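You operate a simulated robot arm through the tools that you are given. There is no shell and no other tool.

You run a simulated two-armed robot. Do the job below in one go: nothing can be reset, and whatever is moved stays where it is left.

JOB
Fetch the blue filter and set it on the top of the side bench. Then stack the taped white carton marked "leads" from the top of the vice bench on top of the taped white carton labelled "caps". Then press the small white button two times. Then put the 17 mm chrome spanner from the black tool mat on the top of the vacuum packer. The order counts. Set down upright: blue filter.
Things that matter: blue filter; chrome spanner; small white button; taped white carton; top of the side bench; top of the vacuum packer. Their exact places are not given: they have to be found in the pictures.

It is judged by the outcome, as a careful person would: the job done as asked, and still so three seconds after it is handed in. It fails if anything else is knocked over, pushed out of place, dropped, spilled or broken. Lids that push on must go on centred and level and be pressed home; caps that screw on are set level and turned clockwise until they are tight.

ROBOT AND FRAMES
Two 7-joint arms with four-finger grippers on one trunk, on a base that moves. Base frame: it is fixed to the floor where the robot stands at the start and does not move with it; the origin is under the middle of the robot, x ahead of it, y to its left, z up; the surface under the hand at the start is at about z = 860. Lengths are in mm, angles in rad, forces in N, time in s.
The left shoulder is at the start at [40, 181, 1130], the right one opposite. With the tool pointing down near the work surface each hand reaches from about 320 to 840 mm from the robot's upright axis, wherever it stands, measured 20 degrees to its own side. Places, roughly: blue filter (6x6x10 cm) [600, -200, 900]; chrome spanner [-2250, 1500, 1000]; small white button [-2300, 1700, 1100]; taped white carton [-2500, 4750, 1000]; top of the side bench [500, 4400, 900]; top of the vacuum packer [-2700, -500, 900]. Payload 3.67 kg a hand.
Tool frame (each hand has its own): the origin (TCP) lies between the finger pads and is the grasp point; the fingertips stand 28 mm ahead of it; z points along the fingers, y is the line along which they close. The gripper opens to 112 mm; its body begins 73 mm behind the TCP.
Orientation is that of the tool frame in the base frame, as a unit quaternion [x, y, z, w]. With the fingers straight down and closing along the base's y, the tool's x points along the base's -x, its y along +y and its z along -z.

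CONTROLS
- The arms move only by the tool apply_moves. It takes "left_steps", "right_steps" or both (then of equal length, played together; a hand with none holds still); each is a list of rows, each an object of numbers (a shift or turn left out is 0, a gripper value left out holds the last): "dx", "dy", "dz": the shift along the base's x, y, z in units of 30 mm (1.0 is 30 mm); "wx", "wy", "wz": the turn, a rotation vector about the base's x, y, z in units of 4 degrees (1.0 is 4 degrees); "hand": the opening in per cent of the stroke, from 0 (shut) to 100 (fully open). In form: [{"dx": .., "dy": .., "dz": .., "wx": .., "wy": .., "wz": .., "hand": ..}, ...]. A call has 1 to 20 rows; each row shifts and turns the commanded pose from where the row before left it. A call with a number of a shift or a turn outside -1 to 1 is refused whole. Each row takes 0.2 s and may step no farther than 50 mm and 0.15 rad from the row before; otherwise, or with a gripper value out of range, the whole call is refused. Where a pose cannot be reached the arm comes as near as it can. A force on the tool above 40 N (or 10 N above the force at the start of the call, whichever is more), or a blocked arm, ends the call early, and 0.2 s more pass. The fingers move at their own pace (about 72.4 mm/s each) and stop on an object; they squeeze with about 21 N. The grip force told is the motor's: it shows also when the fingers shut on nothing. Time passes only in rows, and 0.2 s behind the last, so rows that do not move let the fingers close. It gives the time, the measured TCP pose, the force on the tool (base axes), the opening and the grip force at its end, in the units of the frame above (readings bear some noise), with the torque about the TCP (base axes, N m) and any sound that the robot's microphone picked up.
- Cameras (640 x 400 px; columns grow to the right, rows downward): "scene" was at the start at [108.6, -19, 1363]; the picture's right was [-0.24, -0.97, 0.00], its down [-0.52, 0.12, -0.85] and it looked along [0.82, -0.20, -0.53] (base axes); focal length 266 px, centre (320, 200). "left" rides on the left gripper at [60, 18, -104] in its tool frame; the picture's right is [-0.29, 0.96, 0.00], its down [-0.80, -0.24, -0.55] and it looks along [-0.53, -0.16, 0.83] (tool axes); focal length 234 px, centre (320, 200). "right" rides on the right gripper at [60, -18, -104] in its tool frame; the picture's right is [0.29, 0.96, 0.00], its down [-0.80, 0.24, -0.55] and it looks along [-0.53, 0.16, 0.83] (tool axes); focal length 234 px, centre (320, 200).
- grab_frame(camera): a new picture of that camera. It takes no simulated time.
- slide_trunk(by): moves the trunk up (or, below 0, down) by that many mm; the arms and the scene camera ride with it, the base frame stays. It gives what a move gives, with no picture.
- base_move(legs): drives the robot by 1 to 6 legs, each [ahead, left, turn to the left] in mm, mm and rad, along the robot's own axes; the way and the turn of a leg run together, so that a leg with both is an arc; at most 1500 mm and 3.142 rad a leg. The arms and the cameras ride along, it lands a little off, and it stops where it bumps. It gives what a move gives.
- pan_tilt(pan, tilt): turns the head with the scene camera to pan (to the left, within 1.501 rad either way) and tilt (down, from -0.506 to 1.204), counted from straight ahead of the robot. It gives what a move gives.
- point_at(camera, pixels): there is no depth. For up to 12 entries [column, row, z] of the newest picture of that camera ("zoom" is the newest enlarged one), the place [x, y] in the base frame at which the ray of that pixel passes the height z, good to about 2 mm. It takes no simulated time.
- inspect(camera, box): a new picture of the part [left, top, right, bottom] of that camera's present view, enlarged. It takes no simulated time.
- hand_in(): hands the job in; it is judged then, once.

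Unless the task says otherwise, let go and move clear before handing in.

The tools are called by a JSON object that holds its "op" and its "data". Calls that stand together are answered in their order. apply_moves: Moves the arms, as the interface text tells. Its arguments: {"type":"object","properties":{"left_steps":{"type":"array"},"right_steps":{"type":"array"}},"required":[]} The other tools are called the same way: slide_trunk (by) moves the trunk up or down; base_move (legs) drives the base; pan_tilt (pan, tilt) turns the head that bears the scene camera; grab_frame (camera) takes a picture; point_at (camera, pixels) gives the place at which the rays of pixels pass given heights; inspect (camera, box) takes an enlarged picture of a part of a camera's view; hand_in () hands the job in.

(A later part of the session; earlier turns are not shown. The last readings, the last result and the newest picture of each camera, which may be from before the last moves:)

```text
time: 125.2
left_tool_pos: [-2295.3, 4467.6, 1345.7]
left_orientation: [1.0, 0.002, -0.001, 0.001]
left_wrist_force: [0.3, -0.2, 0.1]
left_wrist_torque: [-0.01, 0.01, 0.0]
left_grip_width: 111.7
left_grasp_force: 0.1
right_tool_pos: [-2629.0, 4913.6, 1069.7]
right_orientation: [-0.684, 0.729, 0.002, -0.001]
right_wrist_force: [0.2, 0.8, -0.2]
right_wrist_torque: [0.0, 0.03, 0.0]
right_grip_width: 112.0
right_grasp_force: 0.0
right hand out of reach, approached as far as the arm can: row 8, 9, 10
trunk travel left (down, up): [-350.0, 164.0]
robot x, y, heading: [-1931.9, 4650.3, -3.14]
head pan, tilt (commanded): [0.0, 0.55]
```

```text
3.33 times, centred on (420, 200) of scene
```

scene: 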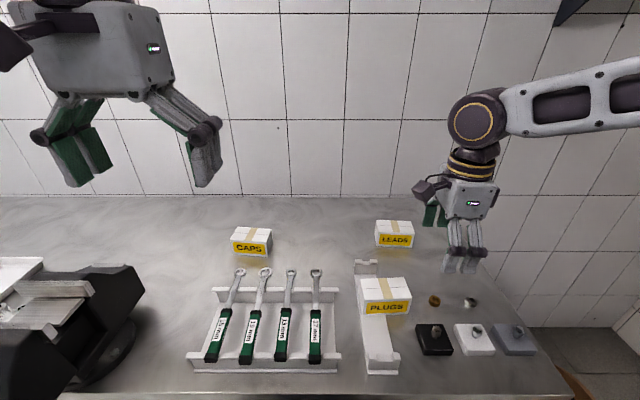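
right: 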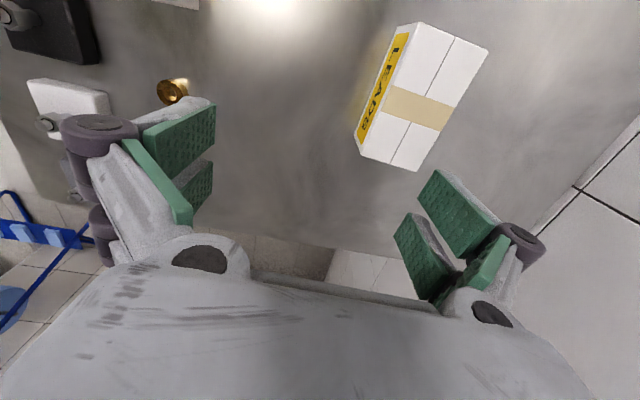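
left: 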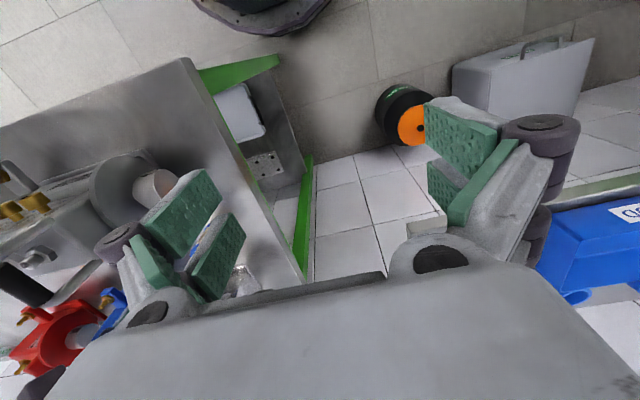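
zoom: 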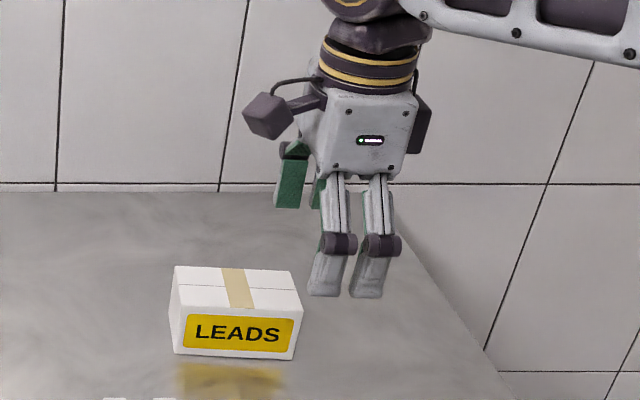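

The limit is still about 660 mm from the shoulder. Turning the base left brings the right shoulder nearer the bench and makes the grip yaw nearly neutral, so I'll retract the hand and check the base clearance by looking down.

{"op": "apply_moves", "data": {"right_steps": [{"dz": 1, "wz": 1}, {"dz": 1, "wz": 1}, {"dx": 1, "wz": 1}, {"dx": 1, "dy": -0.5, "wz": 1}, {"dx": 1, "dy": -0.5, "wz": 1}, {"dx": 1, "dy": -0.5, "wz": 1}, {"dx": 1, "wz": 1}, {"dx": 1, "wz": 1}, {"dx": 1, "wz": 1}, {"dx": 1, "wz": 1}, {"dx": 1, "wz": 1}, {"wz": 1}, {"wz": 1}, {"wz": 1}, {"wz": 1}, {"wz": 1}, {"wz": 1}, {"wz": 1}, {"wz": 1}, {"wz": 1}]}}

{"op": "pan_tilt", "data": {"pan": 0, "tilt": 1.2}}

{"op": "grab_frame", "data": {"camera": "scene"}}

```text
time: 129.4
left_tool_pos: [-2296.3, 4467.7, 1346.9]
left_orientation: [1.0, 0.002, -0.002, 0.001]
left_wrist_force: [0.3, 0.3, 0.0]
left_wrist_torque: [0.0, 0.0, -0.02]
left_grip_width: 112.1
left_grasp_force: 0.1
right_tool_pos: [-2357.6, 4866.5, 1128.1]
right_orientation: [0.993, -0.118, 0.0, 0.0]
right_wrist_force: [-0.1, -0.1, 0.1]
right_wrist_torque: [-0.01, 0.02, 0.0]
right_grip_width: 111.9
right_grasp_force: 0.0
trunk travel left (down, up): [-350.0, 164.0]
robot x, y, heading: [-1932.4, 4646.0, -3.135]
head pan, tilt (commanded): [0.0, 0.55]
```

```text
time: 130.4
left_tool_pos: [-2295.6, 4468.5, 1345.9]
left_orientation: [1.0, 0.001, -0.001, 0.0]
left_wrist_force: [-0.4, -0.1, -0.5]
left_wrist_torque: [0.0, 0.02, -0.02]
left_grip_width: 112.0
left_grasp_force: 0.0
right_tool_pos: [-2358.2, 4867.0, 1128.1]
right_orientation: [0.993, -0.12, 0.0, 0.0]
right_wrist_force: [-0.3, -0.7, 0.0]
right_wrist_torque: [-0.05, -0.01, -0.03]
right_grip_width: 111.7
right_grasp_force: 0.0
trunk travel left (down, up): [-350.0, 164.0]
robot x, y, heading: [-1933.3, 4648.8, -3.137]
head pan, tilt (commanded): [0.0, 1.201]
```

```text
taken
```

scene: 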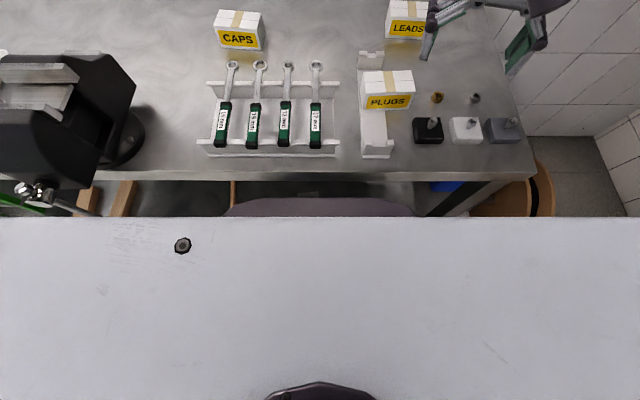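

Looking straight down, the round base front shows at about (320,200) and the bench edge at about row 172. I'll measure that gap.

{"op": "point_at", "data": {"camera": "scene", "pixels": [[320, 200, 100], [320, 200, 200], [320, 200, 300], [320, 172, 900], [320, 181, 860], [195, 160, 900], [460, 160, 900], [120, 215, 900], [30, 190, 950]]}}

```text
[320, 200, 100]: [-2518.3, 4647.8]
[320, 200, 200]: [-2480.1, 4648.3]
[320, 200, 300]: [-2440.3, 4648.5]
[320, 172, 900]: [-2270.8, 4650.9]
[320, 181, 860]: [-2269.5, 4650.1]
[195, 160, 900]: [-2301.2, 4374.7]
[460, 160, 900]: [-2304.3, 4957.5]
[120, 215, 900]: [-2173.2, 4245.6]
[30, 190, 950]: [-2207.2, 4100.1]
```

The base has room to turn on the spot. I'll shift right about 140 mm and turn left about 0.75 rad, so the right shoulder swings towards the bench.

{"op": "base_move", "data": {"legs": [[10, -140, 0], [0, 0, 0.75]]}}

{"op": "pan_tilt", "data": {"pan": -0.7, "tilt": 0.6}}

{"op": "grab_frame", "data": {"camera": "scene"}}

```text
time: 134.0
left_tool_pos: [-2075.9, 4408.9, 1346.1]
left_orientation: [0.926, 0.379, -0.002, 0.001]
left_wrist_force: [-0.8, -0.6, -0.2]
left_wrist_torque: [0.02, 0.05, 0.0]
left_grip_width: 111.9
left_grasp_force: 0.0
right_tool_pos: [-2399.5, 4648.3, 1128.1]
right_orientation: [0.964, 0.264, 0.0, 0.0]
right_wrist_force: [-0.5, -0.5, 0.4]
right_wrist_torque: [0.0, 0.01, 0.0]
right_grip_width: 112.0
right_grasp_force: 0.2
trunk travel left (down, up): [-350.0, 164.0]
robot x, y, heading: [-1941.3, 4791.2, -2.364]
head pan, tilt (commanded): [0.0, 1.201]
```

```text
time: 135.1
left_tool_pos: [-2077.3, 4407.3, 1346.3]
left_orientation: [0.926, 0.378, 0.0, 0.0]
left_wrist_force: [-0.1, -0.4, -0.3]
left_wrist_torque: [-0.03, -0.02, -0.01]
left_grip_width: 111.9
left_grasp_force: 0.0
right_tool_pos: [-2399.1, 4650.3, 1128.9]
right_orientation: [0.965, 0.264, 0.0, -0.001]
right_wrist_force: [-0.5, 0.4, 0.4]
right_wrist_torque: [0.0, 0.01, -0.02]
right_grip_width: 111.9
right_grasp_force: 0.1
trunk travel left (down, up): [-350.0, 164.0]
robot x, y, heading: [-1941.3, 4788.7, -2.365]
head pan, tilt (commanded): [-0.7, 0.6]
```

```text
taken
```

scene: 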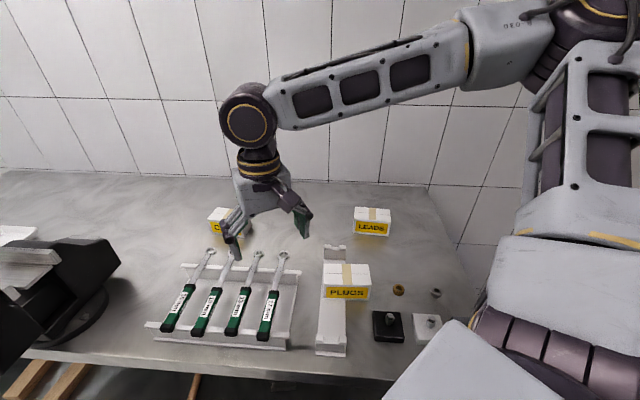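

The base is now turned by about 44°, so the grip yaw relative to the robot is modest. I'll swing the right hand over LEADS at z≈1060, turning to 86.4° on the way.

{"op": "apply_moves", "data": {"right_steps": [{"dx": -0.73, "dy": 0.552, "dz": -0.16, "wz": 1}, {"dx": -0.73, "dy": 0.552, "dz": -0.16, "wz": 1}, {"dx": -0.73, "dy": 0.552, "dz": -0.16, "wz": 1}, {"dx": -0.73, "dy": 0.552, "dz": -0.16, "wz": 1}, {"dx": -0.73, "dy": 0.552, "dz": -0.16, "wz": 1}, {"dx": -0.73, "dy": 0.552, "dz": -0.16, "wz": 1}, {"dx": -0.73, "dy": 0.552, "dz": -0.16, "wz": 1}, {"dx": -0.73, "dy": 0.552, "dz": -0.16, "wz": 1}, {"dx": -0.73, "dy": 0.552, "dz": -0.16, "wz": 1}, {"dx": -0.73, "dy": 0.552, "dz": -0.16, "wz": 1}, {"dx": -0.73, "dy": 0.552, "dz": -0.16, "wz": 1}, {"dx": -0.73, "dy": 0.552, "dz": -0.16, "wz": 1}, {"dx": -0.73, "dy": 0.552, "dz": -0.16, "wz": 1}, {"dx": -0.73, "dy": 0.552, "dz": -0.16, "wz": 0.95}, {}]}}

{"op": "grab_frame", "data": {"camera": "scene"}}

{"op": "grab_frame", "data": {"camera": "right"}}

```text
time: 138.3
left_tool_pos: [-2076.0, 4408.1, 1345.7]
left_orientation: [0.926, 0.379, -0.001, 0.0]
left_wrist_force: [0.5, 0.4, 0.0]
left_wrist_torque: [0.0, 0.01, -0.02]
left_grip_width: 112.1
left_grasp_force: 0.1
right_tool_pos: [-2705.4, 4882.8, 1062.7]
right_orientation: [0.729, 0.684, 0.0, 0.0]
right_wrist_force: [0.2, 0.7, 0.5]
right_wrist_torque: [-0.01, 0.0, 0.01]
right_grip_width: 111.9
right_grasp_force: 0.0
trunk travel left (down, up): [-350.0, 164.0]
robot x, y, heading: [-1944.1, 4791.8, -2.367]
head pan, tilt (commanded): [-0.7, 0.6]
```

```text
taken
```

scene: 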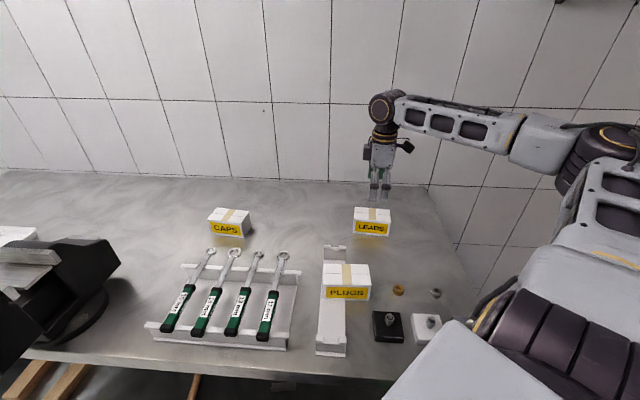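

```text
taken
```

right: 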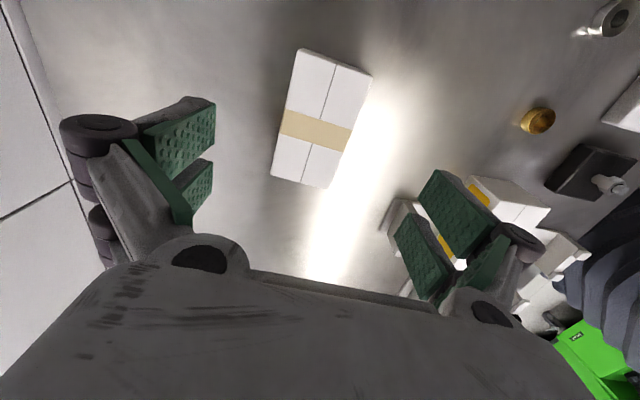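

The hand reached [-2705,4883,1063]. I'll check the carton's top corners in the wrist picture, near (303,48), (372,75), (327,188) and (271,175).

{"op": "point_at", "data": {"camera": "right", "pixels": [[303, 48, 958], [372, 75, 958], [327, 188, 958], [271, 175, 958], [316, 130, 958]]}}

{"op": "inspect", "data": {"camera": "right", "box": [240, 30, 400, 200]}}

```text
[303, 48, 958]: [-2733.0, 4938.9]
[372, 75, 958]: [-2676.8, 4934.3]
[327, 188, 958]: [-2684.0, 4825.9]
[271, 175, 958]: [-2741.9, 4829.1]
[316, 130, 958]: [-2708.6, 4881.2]
```

```text
2.35 times, centred on (320, 115) of right
```

zoom: 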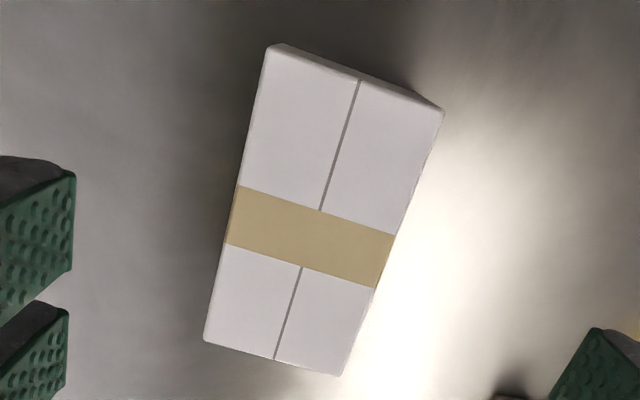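

The centre matches at [-2708,4882] with yaw about 86°. I'll lower to z≈938 and close on the carton's front and back faces.

{"op": "apply_moves", "data": {"right_steps": [{"dx": -0.1, "dz": -0.8, "hand": 100}, {"dz": -0.8}, {"dz": -0.8}, {"dz": -0.8}, {"dz": -0.8}, {"dz": -0.15}, {}]}}

{"op": "grab_frame", "data": {"camera": "right"}}

{"op": "inspect", "data": {"camera": "scene", "box": [300, 150, 460, 270]}}

```text
time: 139.9
left_tool_pos: [-2076.9, 4408.9, 1346.7]
left_orientation: [0.925, 0.379, -0.001, 0.0]
left_wrist_force: [-1.1, 0.3, -0.4]
left_wrist_torque: [0.0, 0.0, -0.02]
left_grip_width: 111.7
left_grasp_force: 0.1
right_tool_pos: [-2709.6, 4883.1, 936.6]
right_orientation: [0.729, 0.685, 0.0, 0.0]
right_wrist_force: [-0.4, -0.5, -0.3]
right_wrist_torque: [-0.01, 0.0, -0.01]
right_grip_width: 111.9
right_grasp_force: 0.0
trunk travel left (down, up): [-350.0, 164.0]
robot x, y, heading: [-1941.1, 4789.8, -2.364]
head pan, tilt (commanded): [-0.7, 0.6]
```

```text
taken
```

right: 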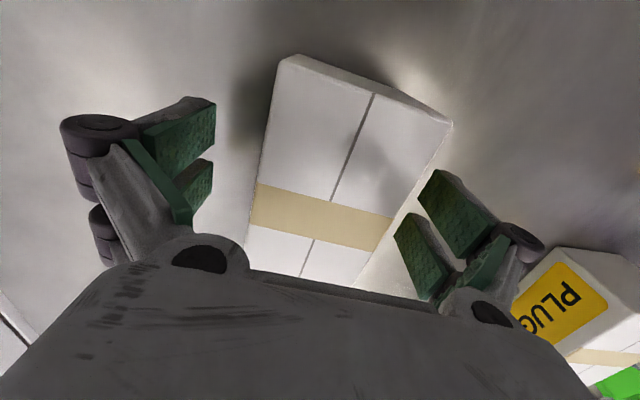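

```text
3.33 times, centred on (380, 210) of scene
```

zoom: 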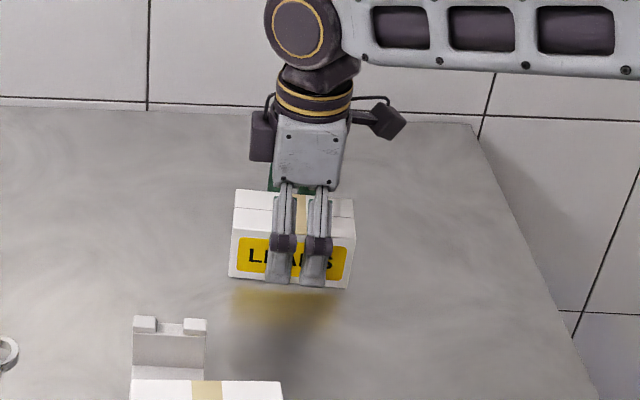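

The fingers straddle LEADS cleanly with PLUGS well clear. I'll close the grip.

{"op": "apply_moves", "data": {"right_steps": [{"hand": 60}, {"hand": 40}, {"hand": 20}, {}, {}]}}

{"op": "grab_frame", "data": {"camera": "right"}}

```text
time: 141.1
left_tool_pos: [-2076.9, 4408.1, 1347.4]
left_orientation: [0.926, 0.378, -0.001, 0.0]
left_wrist_force: [0.1, -1.0, 0.0]
left_wrist_torque: [-0.01, 0.0, 0.0]
left_grip_width: 112.2
left_grasp_force: 0.1
right_tool_pos: [-2710.2, 4881.9, 937.1]
right_orientation: [0.729, 0.684, 0.0, 0.0]
right_wrist_force: [0.4, -0.9, 0.1]
right_wrist_torque: [0.0, 0.04, 0.01]
right_grip_width: 61.8
right_grasp_force: 20.5
trunk travel left (down, up): [-350.0, 164.0]
robot x, y, heading: [-1944.3, 4792.4, -2.371]
head pan, tilt (commanded): [-0.7, 0.6]
```

```text
taken
```

right: 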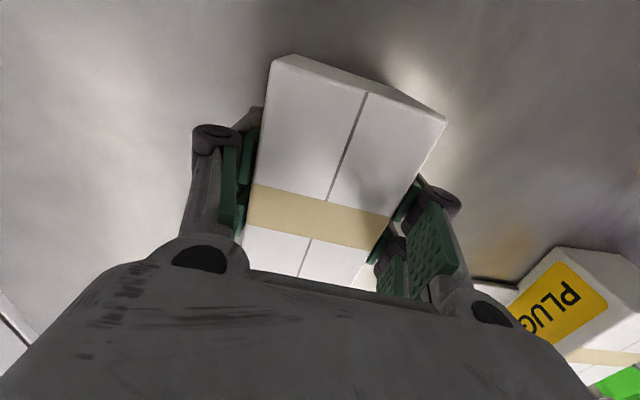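

LEADS is held (61.8 mm, 20.5 N). I'll lift it straight up and check.

{"op": "apply_moves", "data": {"right_steps": [{"dz": 0.3, "hand": 20}, {"dz": 0.6}, {"dz": 0.9}, {"dz": 1}, {"dz": 1}, {"dz": 1}, {}]}}

{"op": "grab_frame", "data": {"camera": "scene"}}

```text
time: 142.7
left_tool_pos: [-2077.6, 4407.7, 1345.0]
left_orientation: [0.926, 0.378, 0.0, 0.0]
left_wrist_force: [-0.3, 0.9, 0.2]
left_wrist_torque: [0.0, -0.03, -0.01]
left_grip_width: 112.0
left_grasp_force: 0.0
right_tool_pos: [-2711.5, 4880.9, 1079.9]
right_orientation: [0.729, 0.684, 0.0, 0.0]
right_wrist_force: [1.0, 0.0, -1.8]
right_wrist_torque: [0.03, 0.01, 0.0]
right_grip_width: 61.9
right_grasp_force: 21.3
trunk travel left (down, up): [-350.0, 164.0]
robot x, y, heading: [-1940.3, 4790.3, -2.362]
head pan, tilt (commanded): [-0.7, 0.6]
```

```text
taken
```

scene: 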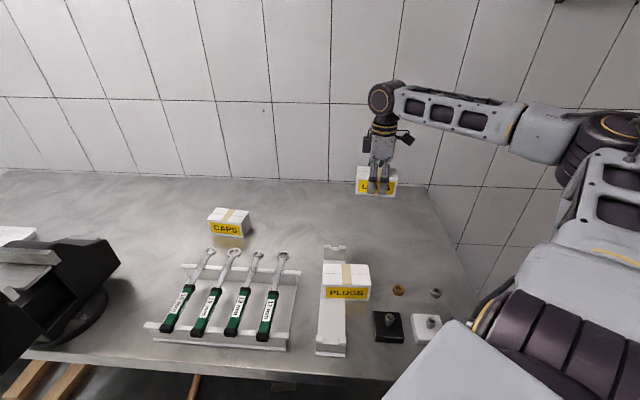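

LEADS is lifted cleanly to z≈1080. I'll slide the base about 310 mm along the bench towards CAPS, with the carton carried well above everything.

{"op": "base_move", "data": {"legs": [[217, 222, 0]]}}

{"op": "grab_frame", "data": {"camera": "scene"}}

{"op": "grab_frame", "data": {"camera": "right"}}

```text
time: 144.8
left_tool_pos: [-2075.4, 4095.0, 1346.9]
left_orientation: [0.927, 0.375, -0.001, 0.001]
left_wrist_force: [-0.3, 0.2, -0.5]
left_wrist_torque: [-0.01, 0.01, 0.01]
left_grip_width: 112.1
left_grasp_force: 0.0
right_tool_pos: [-2704.6, 4570.1, 1079.5]
right_orientation: [0.732, 0.682, 0.001, 0.0]
right_wrist_force: [0.0, 0.1, -1.1]
right_wrist_torque: [-0.01, -0.02, 0.0]
right_grip_width: 61.5
right_grasp_force: 20.8
trunk travel left (down, up): [-350.0, 164.0]
robot x, y, heading: [-1936.4, 4473.5, -2.372]
head pan, tilt (commanded): [-0.7, 0.6]
```

```text
taken
```

scene: 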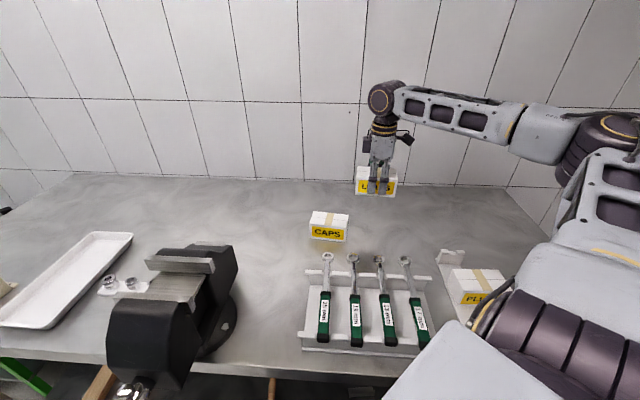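

```text
taken
```

right: 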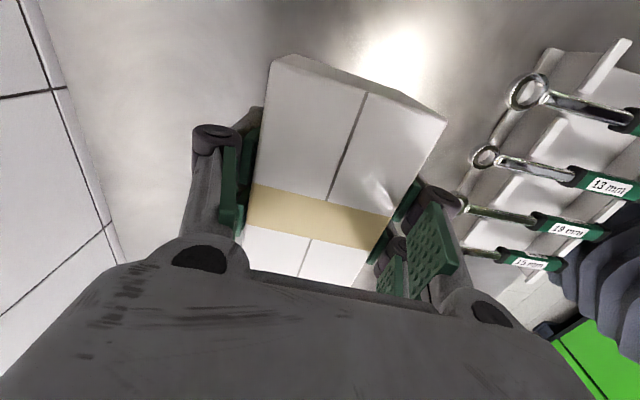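

CAPS sits clear at (329,227). I'll zoom in and measure its corners again from this base position.

{"op": "inspect", "data": {"camera": "scene", "box": [299, 206, 359, 246]}}

```text
10.00 times, centred on (329, 226) of scene
```

zoom: 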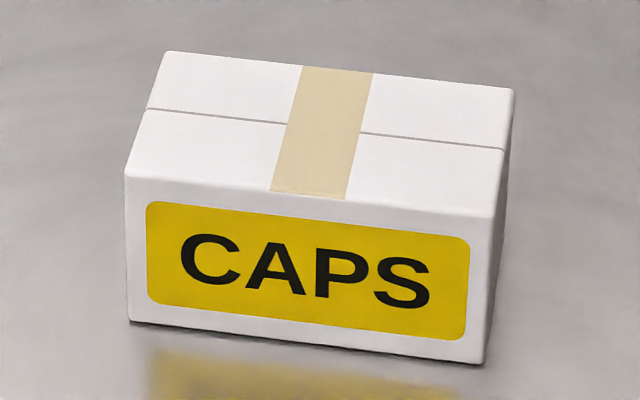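

{"op": "point_at", "data": {"camera": "zoom", "pixels": [[126, 174, 960], [493, 216, 960], [514, 90, 960], [165, 52, 960], [131, 322, 900], [482, 363, 900], [508, 238, 900]]}}

```text
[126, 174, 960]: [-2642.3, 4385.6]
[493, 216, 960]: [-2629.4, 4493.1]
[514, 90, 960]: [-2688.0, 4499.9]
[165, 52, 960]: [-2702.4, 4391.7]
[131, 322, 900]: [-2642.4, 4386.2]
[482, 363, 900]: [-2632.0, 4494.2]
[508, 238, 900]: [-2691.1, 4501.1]
```

CAPS is centred at [-2665.5,4442.6], long axis about 83.5°, top z≈960. I'll bring LEADS over it with the matching yaw at z≈1040 and check alignment.

{"op": "apply_moves", "data": {"right_steps": [{"dx": 0.217, "dy": -0.708, "dz": -0.2, "wz": -0.1, "hand": 20}, {"dx": 0.217, "dy": -0.708, "dz": -0.2, "wz": -0.1}, {"dx": 0.217, "dy": -0.708, "dz": -0.2, "wz": -0.1}, {"dx": 0.217, "dy": -0.708, "dz": -0.2, "wz": -0.1}, {"dx": 0.217, "dy": -0.708, "dz": -0.2, "wz": -0.1}, {"dx": 0.217, "dy": -0.708, "dz": -0.2, "wz": -0.1}, {}, {}]}}

{"op": "grab_frame", "data": {"camera": "right"}}

{"op": "inspect", "data": {"camera": "scene", "box": [279, 166, 379, 246]}}

```text
time: 146.6
left_tool_pos: [-2074.1, 4093.9, 1347.2]
left_orientation: [0.927, 0.376, -0.001, 0.0]
left_wrist_force: [-0.1, -0.7, -0.4]
left_wrist_torque: [-0.01, -0.02, -0.02]
left_grip_width: 112.0
left_grasp_force: 0.1
right_tool_pos: [-2665.5, 4441.5, 1043.4]
right_orientation: [0.746, 0.666, 0.0, 0.0]
right_wrist_force: [0.2, -0.1, -0.8]
right_wrist_torque: [0.04, 0.05, 0.03]
right_grip_width: 62.1
right_grasp_force: 21.0
trunk travel left (down, up): [-350.0, 164.0]
robot x, y, heading: [-1938.5, 4480.9, -2.372]
head pan, tilt (commanded): [-0.7, 0.6]
```

```text
taken
```

right: 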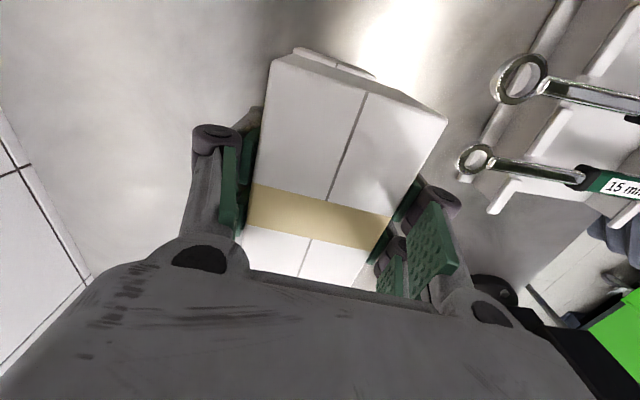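

```text
5.00 times, centred on (329, 206) of scene
```

zoom: 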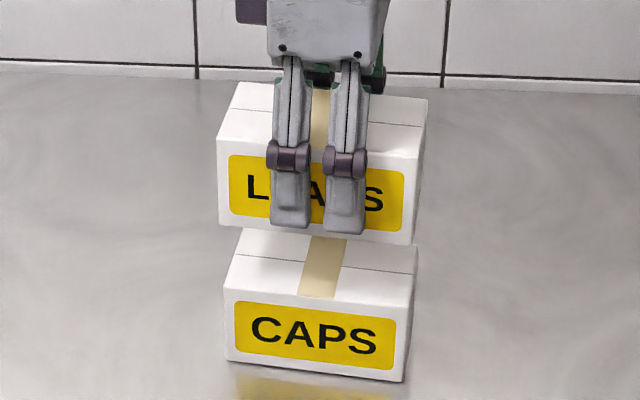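

LEADS hangs just above CAPS and looks aligned. I'll verify using LEADS' lower-front corners at z≈1006 and its top corners.

{"op": "point_at", "data": {"camera": "zoom", "pixels": [[219, 226, 1006], [412, 246, 1006], [217, 139, 1066], [419, 158, 1066], [427, 101, 1066], [235, 82, 1066], [224, 287, 960], [411, 306, 960]]}}

```text
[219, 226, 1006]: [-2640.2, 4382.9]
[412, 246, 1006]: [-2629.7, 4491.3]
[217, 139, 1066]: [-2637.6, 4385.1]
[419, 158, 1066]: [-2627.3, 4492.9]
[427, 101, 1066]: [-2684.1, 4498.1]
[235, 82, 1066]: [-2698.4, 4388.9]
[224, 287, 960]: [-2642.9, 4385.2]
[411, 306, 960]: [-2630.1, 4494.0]
```

LEADS is only about 2 mm off. I'll nudge it and lower to just above contact.

{"op": "apply_moves", "data": {"right_steps": [{"dx": -0.05, "dy": 0.08, "dz": -0.5}, {"dz": -0.5}, {"dz": -0.3}, {}]}}

{"op": "apply_moves", "data": {"right_steps": [{"dz": -0.1}, {}]}}

{"op": "inspect", "data": {"camera": "scene", "box": [279, 166, 379, 246]}}

```text
time: 147.6
left_tool_pos: [-2075.6, 4094.0, 1346.2]
left_orientation: [0.927, 0.375, -0.001, 0.0]
left_wrist_force: [-0.6, 0.7, -0.5]
left_wrist_torque: [0.0, -0.01, -0.03]
left_grip_width: 111.8
left_grasp_force: 0.0
right_tool_pos: [-2667.2, 4446.0, 1003.4]
right_orientation: [0.745, 0.667, 0.0, 0.0]
right_wrist_force: [-0.3, -0.3, -0.9]
right_wrist_torque: [0.02, -0.01, -0.03]
right_grip_width: 62.0
right_grasp_force: 21.2
trunk travel left (down, up): [-350.0, 164.0]
robot x, y, heading: [-1938.2, 4478.6, -2.37]
head pan, tilt (commanded): [-0.7, 0.6]
```

```text
time: 148.2
left_tool_pos: [-2074.4, 4094.4, 1345.8]
left_orientation: [0.927, 0.375, 0.0, 0.001]
left_wrist_force: [-0.1, -0.4, 1.1]
left_wrist_torque: [0.0, -0.01, -0.01]
left_grip_width: 111.9
left_grasp_force: 0.1
right_tool_pos: [-2668.2, 4447.3, 1003.2]
right_orientation: [0.746, 0.666, 0.0, 0.0]
right_wrist_force: [0.0, -1.4, -1.6]
right_wrist_torque: [-0.02, 0.01, 0.0]
right_grip_width: 61.9
right_grasp_force: 21.5
trunk travel left (down, up): [-350.0, 164.0]
robot x, y, heading: [-1940.0, 4471.7, -2.372]
head pan, tilt (commanded): [-0.7, 0.6]
```

```text
5.00 times, centred on (329, 206) of scene
```

zoom: 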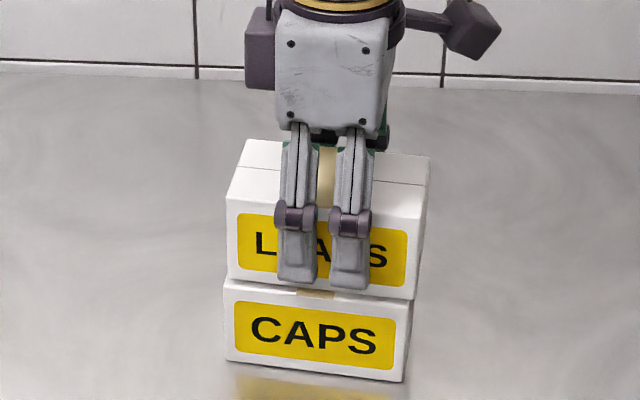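

There's no contact yet (z force about -1.6 N). I'll continue down in 2-3 mm steps.

{"op": "apply_moves", "data": {"right_steps": [{"dy": -0.06, "dz": -0.08}, {}]}}

{"op": "apply_moves", "data": {"right_steps": [{"dz": -0.08}, {}]}}

{"op": "inspect", "data": {"camera": "scene", "box": [279, 166, 379, 246]}}

```text
time: 148.8
left_tool_pos: [-2075.0, 4094.2, 1346.3]
left_orientation: [0.927, 0.376, -0.001, 0.001]
left_wrist_force: [-0.4, -0.7, 0.4]
left_wrist_torque: [0.0, -0.03, 0.0]
left_grip_width: 111.8
left_grasp_force: 0.1
right_tool_pos: [-2667.5, 4443.0, 1001.2]
right_orientation: [0.746, 0.666, 0.0, 0.0]
right_wrist_force: [-1.1, -0.1, -1.7]
right_wrist_torque: [-0.03, -0.02, 0.0]
right_grip_width: 61.6
right_grasp_force: 20.9
trunk travel left (down, up): [-350.0, 164.0]
robot x, y, heading: [-1939.7, 4474.8, -2.373]
head pan, tilt (commanded): [-0.7, 0.6]
```

```text
time: 149.4
left_tool_pos: [-2074.2, 4093.5, 1346.5]
left_orientation: [0.927, 0.375, -0.001, 0.001]
left_wrist_force: [0.0, 0.5, -0.3]
left_wrist_torque: [0.0, 0.02, -0.01]
left_grip_width: 112.1
left_grasp_force: 0.0
right_tool_pos: [-2667.3, 4444.2, 998.8]
right_orientation: [0.745, 0.667, -0.001, 0.0]
right_wrist_force: [0.0, 0.3, -0.6]
right_wrist_torque: [-0.03, -0.01, -0.03]
right_grip_width: 61.6
right_grasp_force: 21.1
trunk travel left (down, up): [-350.0, 164.0]
robot x, y, heading: [-1932.6, 4475.1, -2.37]
head pan, tilt (commanded): [-0.7, 0.6]
```

```text
5.00 times, centred on (329, 206) of scene
```

zoom: 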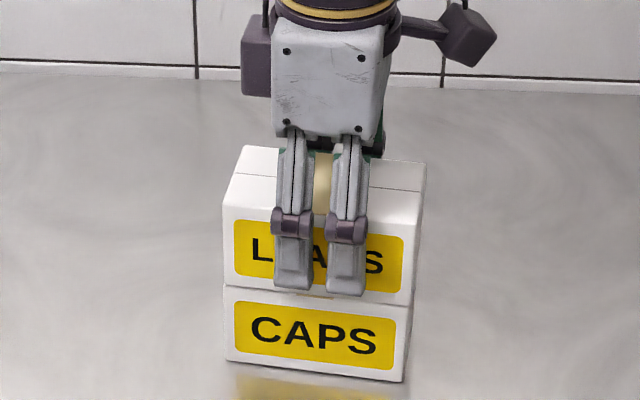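

{"op": "apply_moves", "data": {"right_steps": [{"dz": -0.07}, {}]}}

{"op": "apply_moves", "data": {"right_steps": [{"dz": -0.05}, {}]}}

{"op": "inspect", "data": {"camera": "scene", "box": [279, 166, 379, 246]}}

```text
time: 150.0
left_tool_pos: [-2073.8, 4093.7, 1346.2]
left_orientation: [0.927, 0.376, -0.001, 0.0]
left_wrist_force: [0.5, 0.1, -0.7]
left_wrist_torque: [-0.05, -0.01, 0.02]
left_grip_width: 112.1
left_grasp_force: 0.1
right_tool_pos: [-2667.4, 4442.5, 996.9]
right_orientation: [0.745, 0.667, 0.001, 0.0]
right_wrist_force: [0.3, 0.9, 4.6]
right_wrist_torque: [0.06, -0.05, 0.0]
right_grip_width: 61.8
right_grasp_force: 21.2
trunk travel left (down, up): [-350.0, 164.0]
robot x, y, heading: [-1937.8, 4472.7, -2.372]
head pan, tilt (commanded): [-0.7, 0.6]
```

```text
time: 150.6
left_tool_pos: [-2072.7, 4095.4, 1346.8]
left_orientation: [0.927, 0.375, -0.002, 0.0]
left_wrist_force: [-0.8, 0.4, 0.7]
left_wrist_torque: [-0.01, -0.01, 0.0]
left_grip_width: 112.0
left_grasp_force: 0.1
right_tool_pos: [-2667.9, 4443.6, 995.4]
right_orientation: [0.745, 0.667, -0.002, -0.001]
right_wrist_force: [-4.7, 1.5, 16.3]
right_wrist_torque: [0.08, 0.14, 0.0]
right_grip_width: 61.9
right_grasp_force: 21.1
trunk travel left (down, up): [-350.0, 164.0]
robot x, y, heading: [-1937.3, 4475.9, -2.373]
head pan, tilt (commanded): [-0.7, 0.6]
```

```text
5.00 times, centred on (329, 206) of scene
```

zoom: 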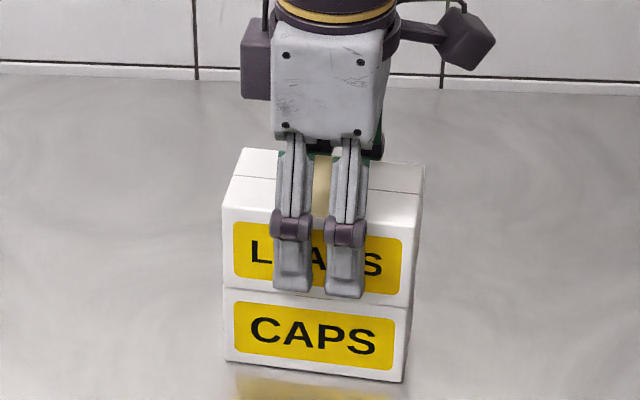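

LEADS is seated on CAPS with +16 N contact. I'll relax slightly, then open the fingers.

{"op": "apply_moves", "data": {"right_steps": [{"dz": 0.04}, {"hand": 60}, {"hand": 80}, {"hand": 100}, {}, {}]}}

{"op": "inspect", "data": {"camera": "scene", "box": [279, 166, 379, 246]}}

{"op": "grab_frame", "data": {"camera": "right"}}

```text
time: 152.0
left_tool_pos: [-2074.5, 4094.5, 1345.9]
left_orientation: [0.927, 0.375, -0.001, 0.001]
left_wrist_force: [0.2, -0.1, -0.1]
left_wrist_torque: [0.0, 0.0, 0.03]
left_grip_width: 111.9
left_grasp_force: 0.1
right_tool_pos: [-2666.3, 4442.6, 996.0]
right_orientation: [0.745, 0.667, 0.0, 0.0]
right_wrist_force: [-0.9, 0.4, -0.7]
right_wrist_torque: [-0.02, 0.02, 0.0]
right_grip_width: 111.9
right_grasp_force: 0.0
trunk travel left (down, up): [-350.0, 164.0]
robot x, y, heading: [-1939.5, 4470.3, -2.371]
head pan, tilt (commanded): [-0.7, 0.6]
```

```text
5.00 times, centred on (329, 206) of scene
```

zoom: 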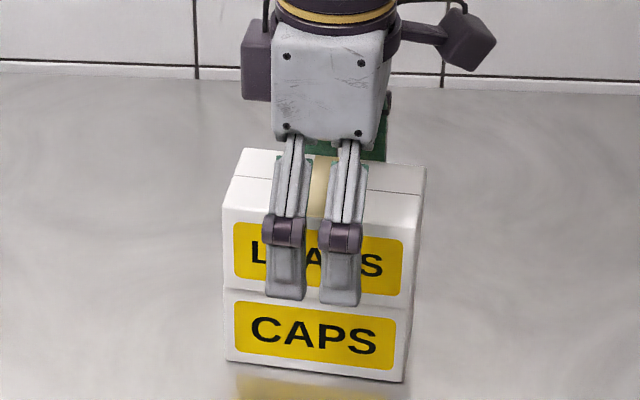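

```text
taken
```

right: 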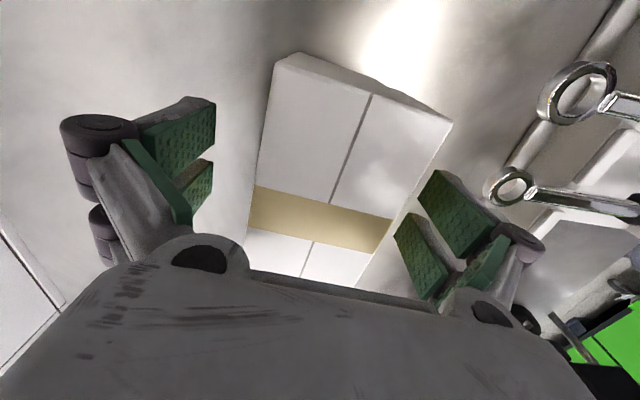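

Both cartons are stacked squarely and the fingers are open. I'll raise straight up and then draw the hand back towards me.

{"op": "apply_moves", "data": {"right_steps": [{"dz": 0.4}, {"dz": 0.8}, {"dz": 1}, {"dz": 1}, {"dz": 1}, {"dz": 0.5, "dx": 0.8}, {"dx": 1, "wz": -1}, {"dx": 1, "wz": -1}, {"dx": 1, "wz": -1}, {"dx": 1, "wz": -1}, {"dx": 1, "wz": -1}, {"dx": 1, "wz": -1}, {"dx": 0.5, "wz": -1}, {"wz": -1}, {"wz": -1}, {"wz": -1}]}}

{"op": "grab_frame", "data": {"camera": "scene"}}

{"op": "inspect", "data": {"camera": "scene", "box": [279, 176, 379, 256]}}

```text
time: 155.4
left_tool_pos: [-2074.9, 4094.5, 1345.9]
left_orientation: [0.927, 0.375, -0.001, 0.001]
left_wrist_force: [0.3, 0.1, 0.0]
left_wrist_torque: [-0.02, 0.03, -0.01]
left_grip_width: 111.9
left_grasp_force: 0.1
right_tool_pos: [-2447.6, 4443.6, 1135.2]
right_orientation: [0.929, 0.371, 0.0, 0.0]
right_wrist_force: [0.1, 1.2, -0.1]
right_wrist_torque: [-0.03, -0.01, 0.01]
right_grip_width: 112.1
right_grasp_force: 0.0
trunk travel left (down, up): [-350.0, 164.0]
robot x, y, heading: [-1939.8, 4473.3, -2.371]
head pan, tilt (commanded): [-0.7, 0.6]
```

```text
taken
```

scene: 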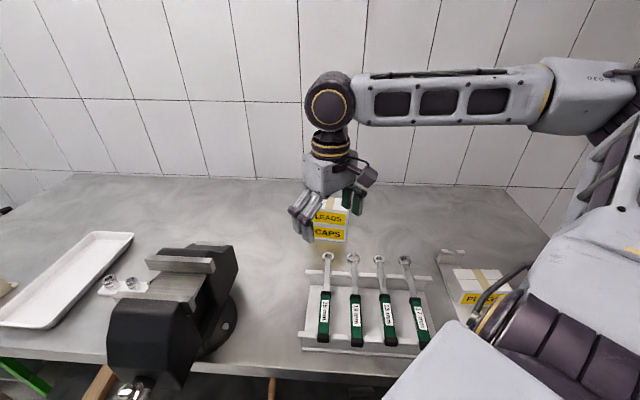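

```text
5.00 times, centred on (329, 216) of scene
```

zoom: 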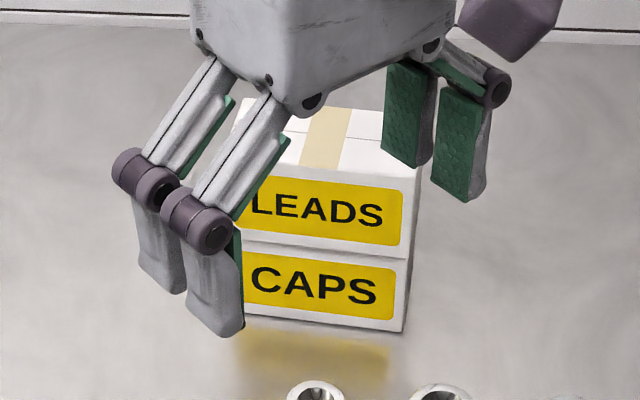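

LEADS sits squarely on CAPS and both labels line up. Next is the button: I'll back away from the bench into the aisle, square up facing the left wall and strafe towards the console at y≈1650.

{"op": "base_move", "data": {"legs": [[-538, 523, 0], [0, 0, -0.771]]}}

{"op": "pan_tilt", "data": {"pan": 0.0, "tilt": 0.4}}

{"op": "grab_frame", "data": {"camera": "scene"}}

{"op": "pan_tilt", "data": {"pan": 1.2, "tilt": 0.4}}

{"op": "grab_frame", "data": {"camera": "scene"}}

```text
time: 161.7
left_tool_pos: [-1553.7, 4301.4, 1346.4]
left_orientation: [1.0, -0.002, -0.001, -0.001]
left_wrist_force: [-0.2, 0.1, -0.2]
left_wrist_torque: [0.01, 0.01, 0.01]
left_grip_width: 112.0
left_grasp_force: 0.1
right_tool_pos: [-1577.2, 4813.7, 1137.3]
right_orientation: [1.0, -0.008, 0.0, 0.001]
right_wrist_force: [-0.3, -1.1, 0.3]
right_wrist_torque: [0.03, 0.02, -0.02]
right_grip_width: 111.8
right_grasp_force: 0.1
trunk travel left (down, up): [-350.0, 164.0]
robot x, y, heading: [-1188.7, 4476.5, 3.142]
head pan, tilt (commanded): [-0.7, 0.6]
```

```text
time: 162.8
left_tool_pos: [-1553.8, 4302.0, 1345.4]
left_orientation: [1.0, -0.003, -0.001, 0.001]
left_wrist_force: [0.0, -0.2, 0.6]
left_wrist_torque: [0.0, 0.0, 0.01]
left_grip_width: 112.0
left_grasp_force: 0.0
right_tool_pos: [-1576.0, 4812.7, 1136.5]
right_orientation: [1.0, -0.007, 0.0, 0.001]
right_wrist_force: [0.8, 0.5, -0.7]
right_wrist_torque: [-0.01, 0.01, -0.01]
right_grip_width: 112.0
right_grasp_force: 0.1
trunk travel left (down, up): [-350.0, 164.0]
robot x, y, heading: [-1188.5, 4475.8, 3.136]
head pan, tilt (commanded): [0.0, 0.4]
```

```text
taken
```

scene: 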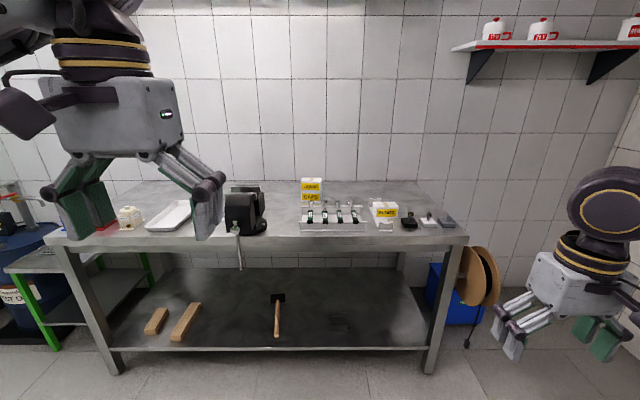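

```text
time: 164.2
left_tool_pos: [-1554.1, 4301.5, 1345.5]
left_orientation: [1.0, -0.003, -0.001, 0.0]
left_wrist_force: [0.3, -1.1, 0.2]
left_wrist_torque: [0.0, 0.02, -0.03]
left_grip_width: 111.7
left_grasp_force: 0.1
right_tool_pos: [-1576.1, 4812.1, 1136.6]
right_orientation: [1.0, -0.007, 0.0, 0.0]
right_wrist_force: [-0.5, 0.0, 0.2]
right_wrist_torque: [0.03, 0.01, 0.03]
right_grip_width: 112.0
right_grasp_force: 0.1
trunk travel left (down, up): [-350.0, 164.0]
robot x, y, heading: [-1191.4, 4480.1, 3.134]
head pan, tilt (commanded): [1.201, 0.4]
```

```text
taken
```

scene: 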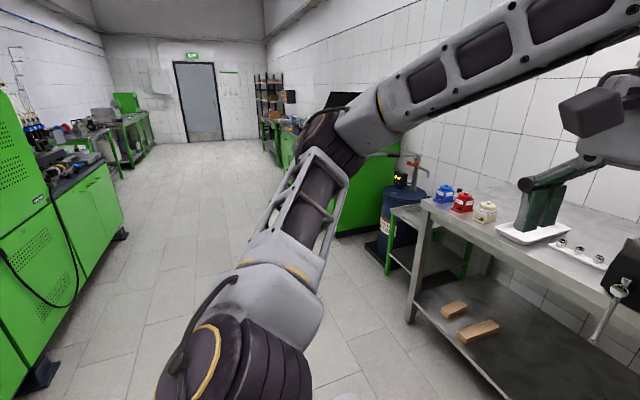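

The aisle towards -y is clear. I'll strafe left 2800 mm to come in front of the console.

{"op": "base_move", "data": {"legs": [[0, 1400, 0], [0, 1400, 0]]}}

{"op": "pan_tilt", "data": {"pan": 0.0, "tilt": 0.35}}

{"op": "grab_frame", "data": {"camera": "scene"}}

```text
time: 178.2
left_tool_pos: [-1496.5, 1463.8, 1346.3]
left_orientation: [1.0, 0.017, -0.001, 0.0]
left_wrist_force: [0.0, -0.4, -0.5]
left_wrist_torque: [-0.02, 0.0, -0.01]
left_grip_width: 112.1
left_grasp_force: 0.0
right_tool_pos: [-1538.7, 1973.5, 1135.9]
right_orientation: [1.0, 0.012, 0.0, 0.0]
right_wrist_force: [-0.5, 0.2, -0.1]
right_wrist_torque: [0.01, 0.0, -0.01]
right_grip_width: 112.2
right_grasp_force: 0.0
trunk travel left (down, up): [-350.0, 164.0]
robot x, y, heading: [-1140.0, 1655.3, -3.108]
head pan, tilt (commanded): [1.201, 0.4]
```

```text
time: 179.6
left_tool_pos: [-1497.4, 1463.8, 1346.5]
left_orientation: [1.0, 0.016, -0.001, 0.0]
left_wrist_force: [0.8, -0.4, -0.2]
left_wrist_torque: [0.01, 0.02, -0.01]
left_grip_width: 111.9
left_grasp_force: 0.1
right_tool_pos: [-1540.6, 1974.5, 1135.4]
right_orientation: [1.0, 0.012, 0.0, -0.001]
right_wrist_force: [0.3, 0.3, 0.3]
right_wrist_torque: [0.0, -0.01, 0.01]
right_grip_width: 112.1
right_grasp_force: 0.0
trunk travel left (down, up): [-350.0, 164.0]
robot x, y, heading: [-1139.6, 1652.8, -3.107]
head pan, tilt (commanded): [0.0, 0.351]
```

```text
taken
```

scene: 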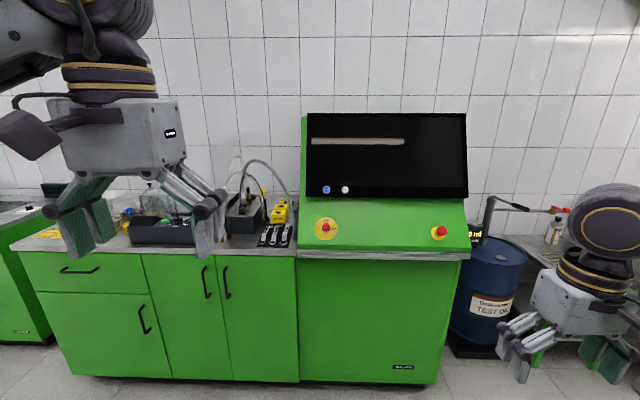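

The console shows a blue and a white round button at (326,189) and (346,189) under the screen, red mushroom buttons at (326,228) and (440,232), and a black mat with spanners at (275,235). I'll zoom in on these.

{"op": "inspect", "data": {"camera": "scene", "box": [290, 160, 390, 250]}}

{"op": "inspect", "data": {"camera": "scene", "box": [220, 180, 320, 260]}}

{"op": "point_at", "data": {"camera": "scene", "pixels": [[346, 189, 1100], [346, 189, 1050], [326, 189, 1100], [310, 252, 900], [275, 250, 900], [470, 252, 900], [275, 235, 910]]}}

```text
4.44 times, centred on (340, 205) of scene
```

zoom: 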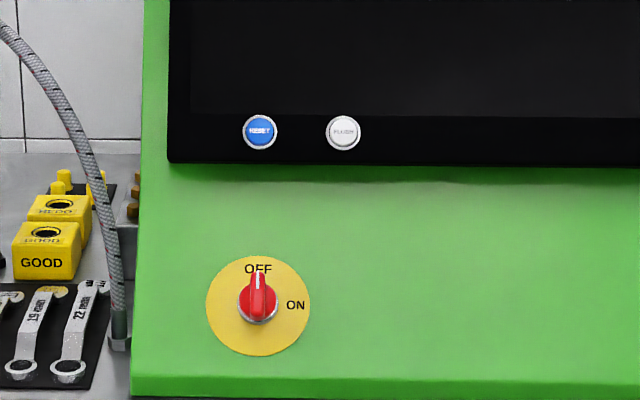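

```text
5.00 times, centred on (270, 220) of scene
```

zoom: 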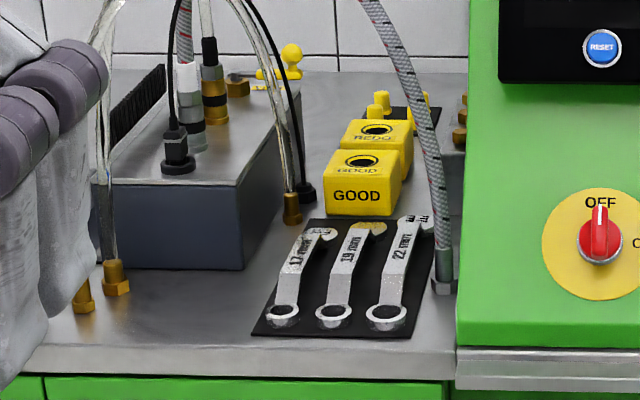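

```text
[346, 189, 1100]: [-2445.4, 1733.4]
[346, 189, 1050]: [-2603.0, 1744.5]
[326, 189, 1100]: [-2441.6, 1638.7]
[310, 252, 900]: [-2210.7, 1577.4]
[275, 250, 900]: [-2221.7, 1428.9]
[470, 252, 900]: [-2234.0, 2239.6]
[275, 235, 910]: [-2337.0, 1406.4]
```

From left to right the mat holds the 17, 19 and 22 mm spanners. The white button sits on the screen bezel to the right of the blue RESET button. I'll square up and drive 450 mm closer, then re-measure.

{"op": "base_move", "data": {"legs": [[0, 0, -0.034], [450, 80, 0]]}}

{"op": "grab_frame", "data": {"camera": "scene"}}

{"op": "inspect", "data": {"camera": "scene", "box": [280, 120, 480, 280]}}

```text
time: 182.8
left_tool_pos: [-1957.2, 1392.0, 1347.1]
left_orientation: [1.0, 0.002, 0.0, 0.0]
left_wrist_force: [-1.5, -0.7, 1.2]
left_wrist_torque: [-0.01, 0.0, -0.02]
left_grip_width: 112.2
left_grasp_force: 0.1
right_tool_pos: [-1985.6, 1902.6, 1136.1]
right_orientation: [1.0, -0.001, 0.0, 0.0]
right_wrist_force: [-0.7, 0.3, -0.6]
right_wrist_torque: [-0.08, -0.01, 0.0]
right_grip_width: 112.0
right_grasp_force: 0.0
trunk travel left (down, up): [-350.0, 164.0]
robot x, y, heading: [-1594.2, 1571.1, -3.136]
head pan, tilt (commanded): [0.0, 0.351]
```

```text
taken
```

scene: 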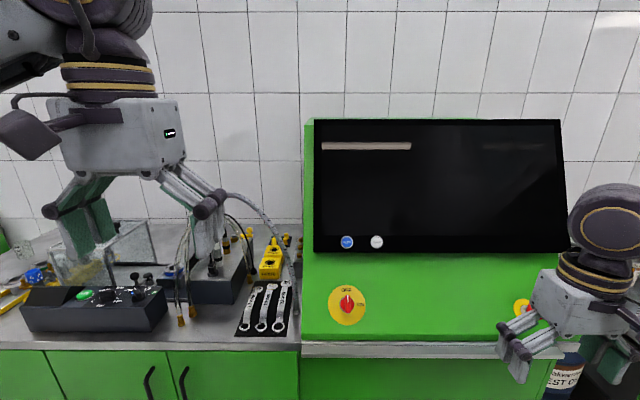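

```text
2.50 times, centred on (380, 200) of scene
```

zoom: 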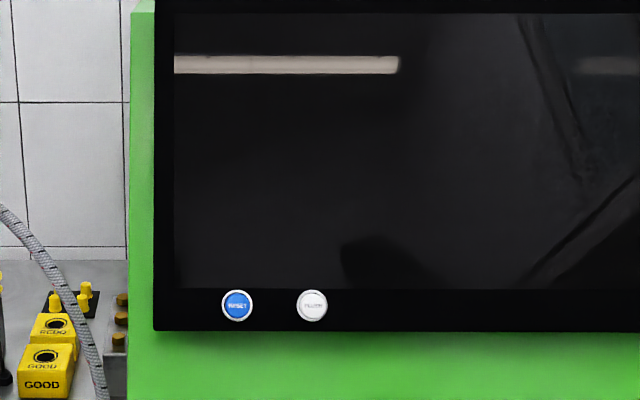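

I'll triangulate the white button (second view pixel (376.8,242)) and key panel points.

{"op": "point_at", "data": {"camera": "scene", "pixels": [[376.8, 242, 1100], [376.8, 242, 1130], [376.8, 242, 1160], [347.2, 242, 1130], [320, 253, 1110], [345, 303, 1000], [320, 343, 900], [320, 356, 870], [318, 123, 1400], [262, 325, 905], [273, 290, 905]]}}

{"op": "inspect", "data": {"camera": "scene", "box": [330, 220, 410, 270]}}

{"op": "inspect", "data": {"camera": "scene", "box": [210, 220, 310, 345]}}

```text
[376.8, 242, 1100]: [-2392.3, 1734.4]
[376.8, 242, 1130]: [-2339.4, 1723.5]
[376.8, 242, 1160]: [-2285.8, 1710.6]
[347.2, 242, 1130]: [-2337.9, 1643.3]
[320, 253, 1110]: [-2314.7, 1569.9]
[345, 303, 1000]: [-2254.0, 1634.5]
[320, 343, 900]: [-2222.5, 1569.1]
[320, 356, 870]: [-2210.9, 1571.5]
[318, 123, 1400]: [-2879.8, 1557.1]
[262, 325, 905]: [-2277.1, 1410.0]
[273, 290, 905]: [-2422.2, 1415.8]
```

```text
8.00 times, centred on (370, 245) of scene
```

zoom: 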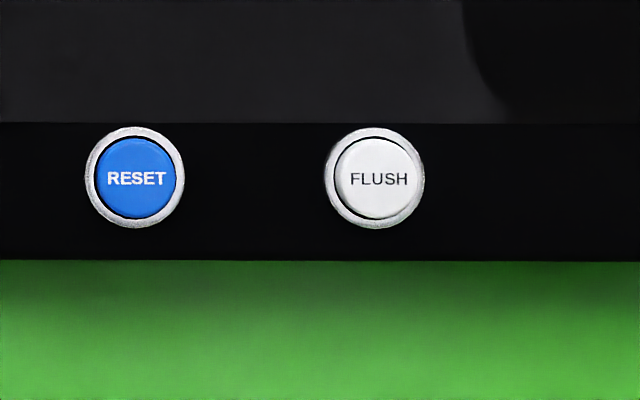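

```text
3.20 times, centred on (260, 282) of scene
```

zoom: 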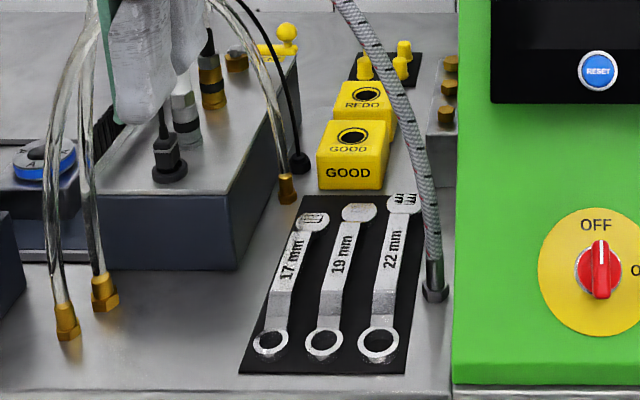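

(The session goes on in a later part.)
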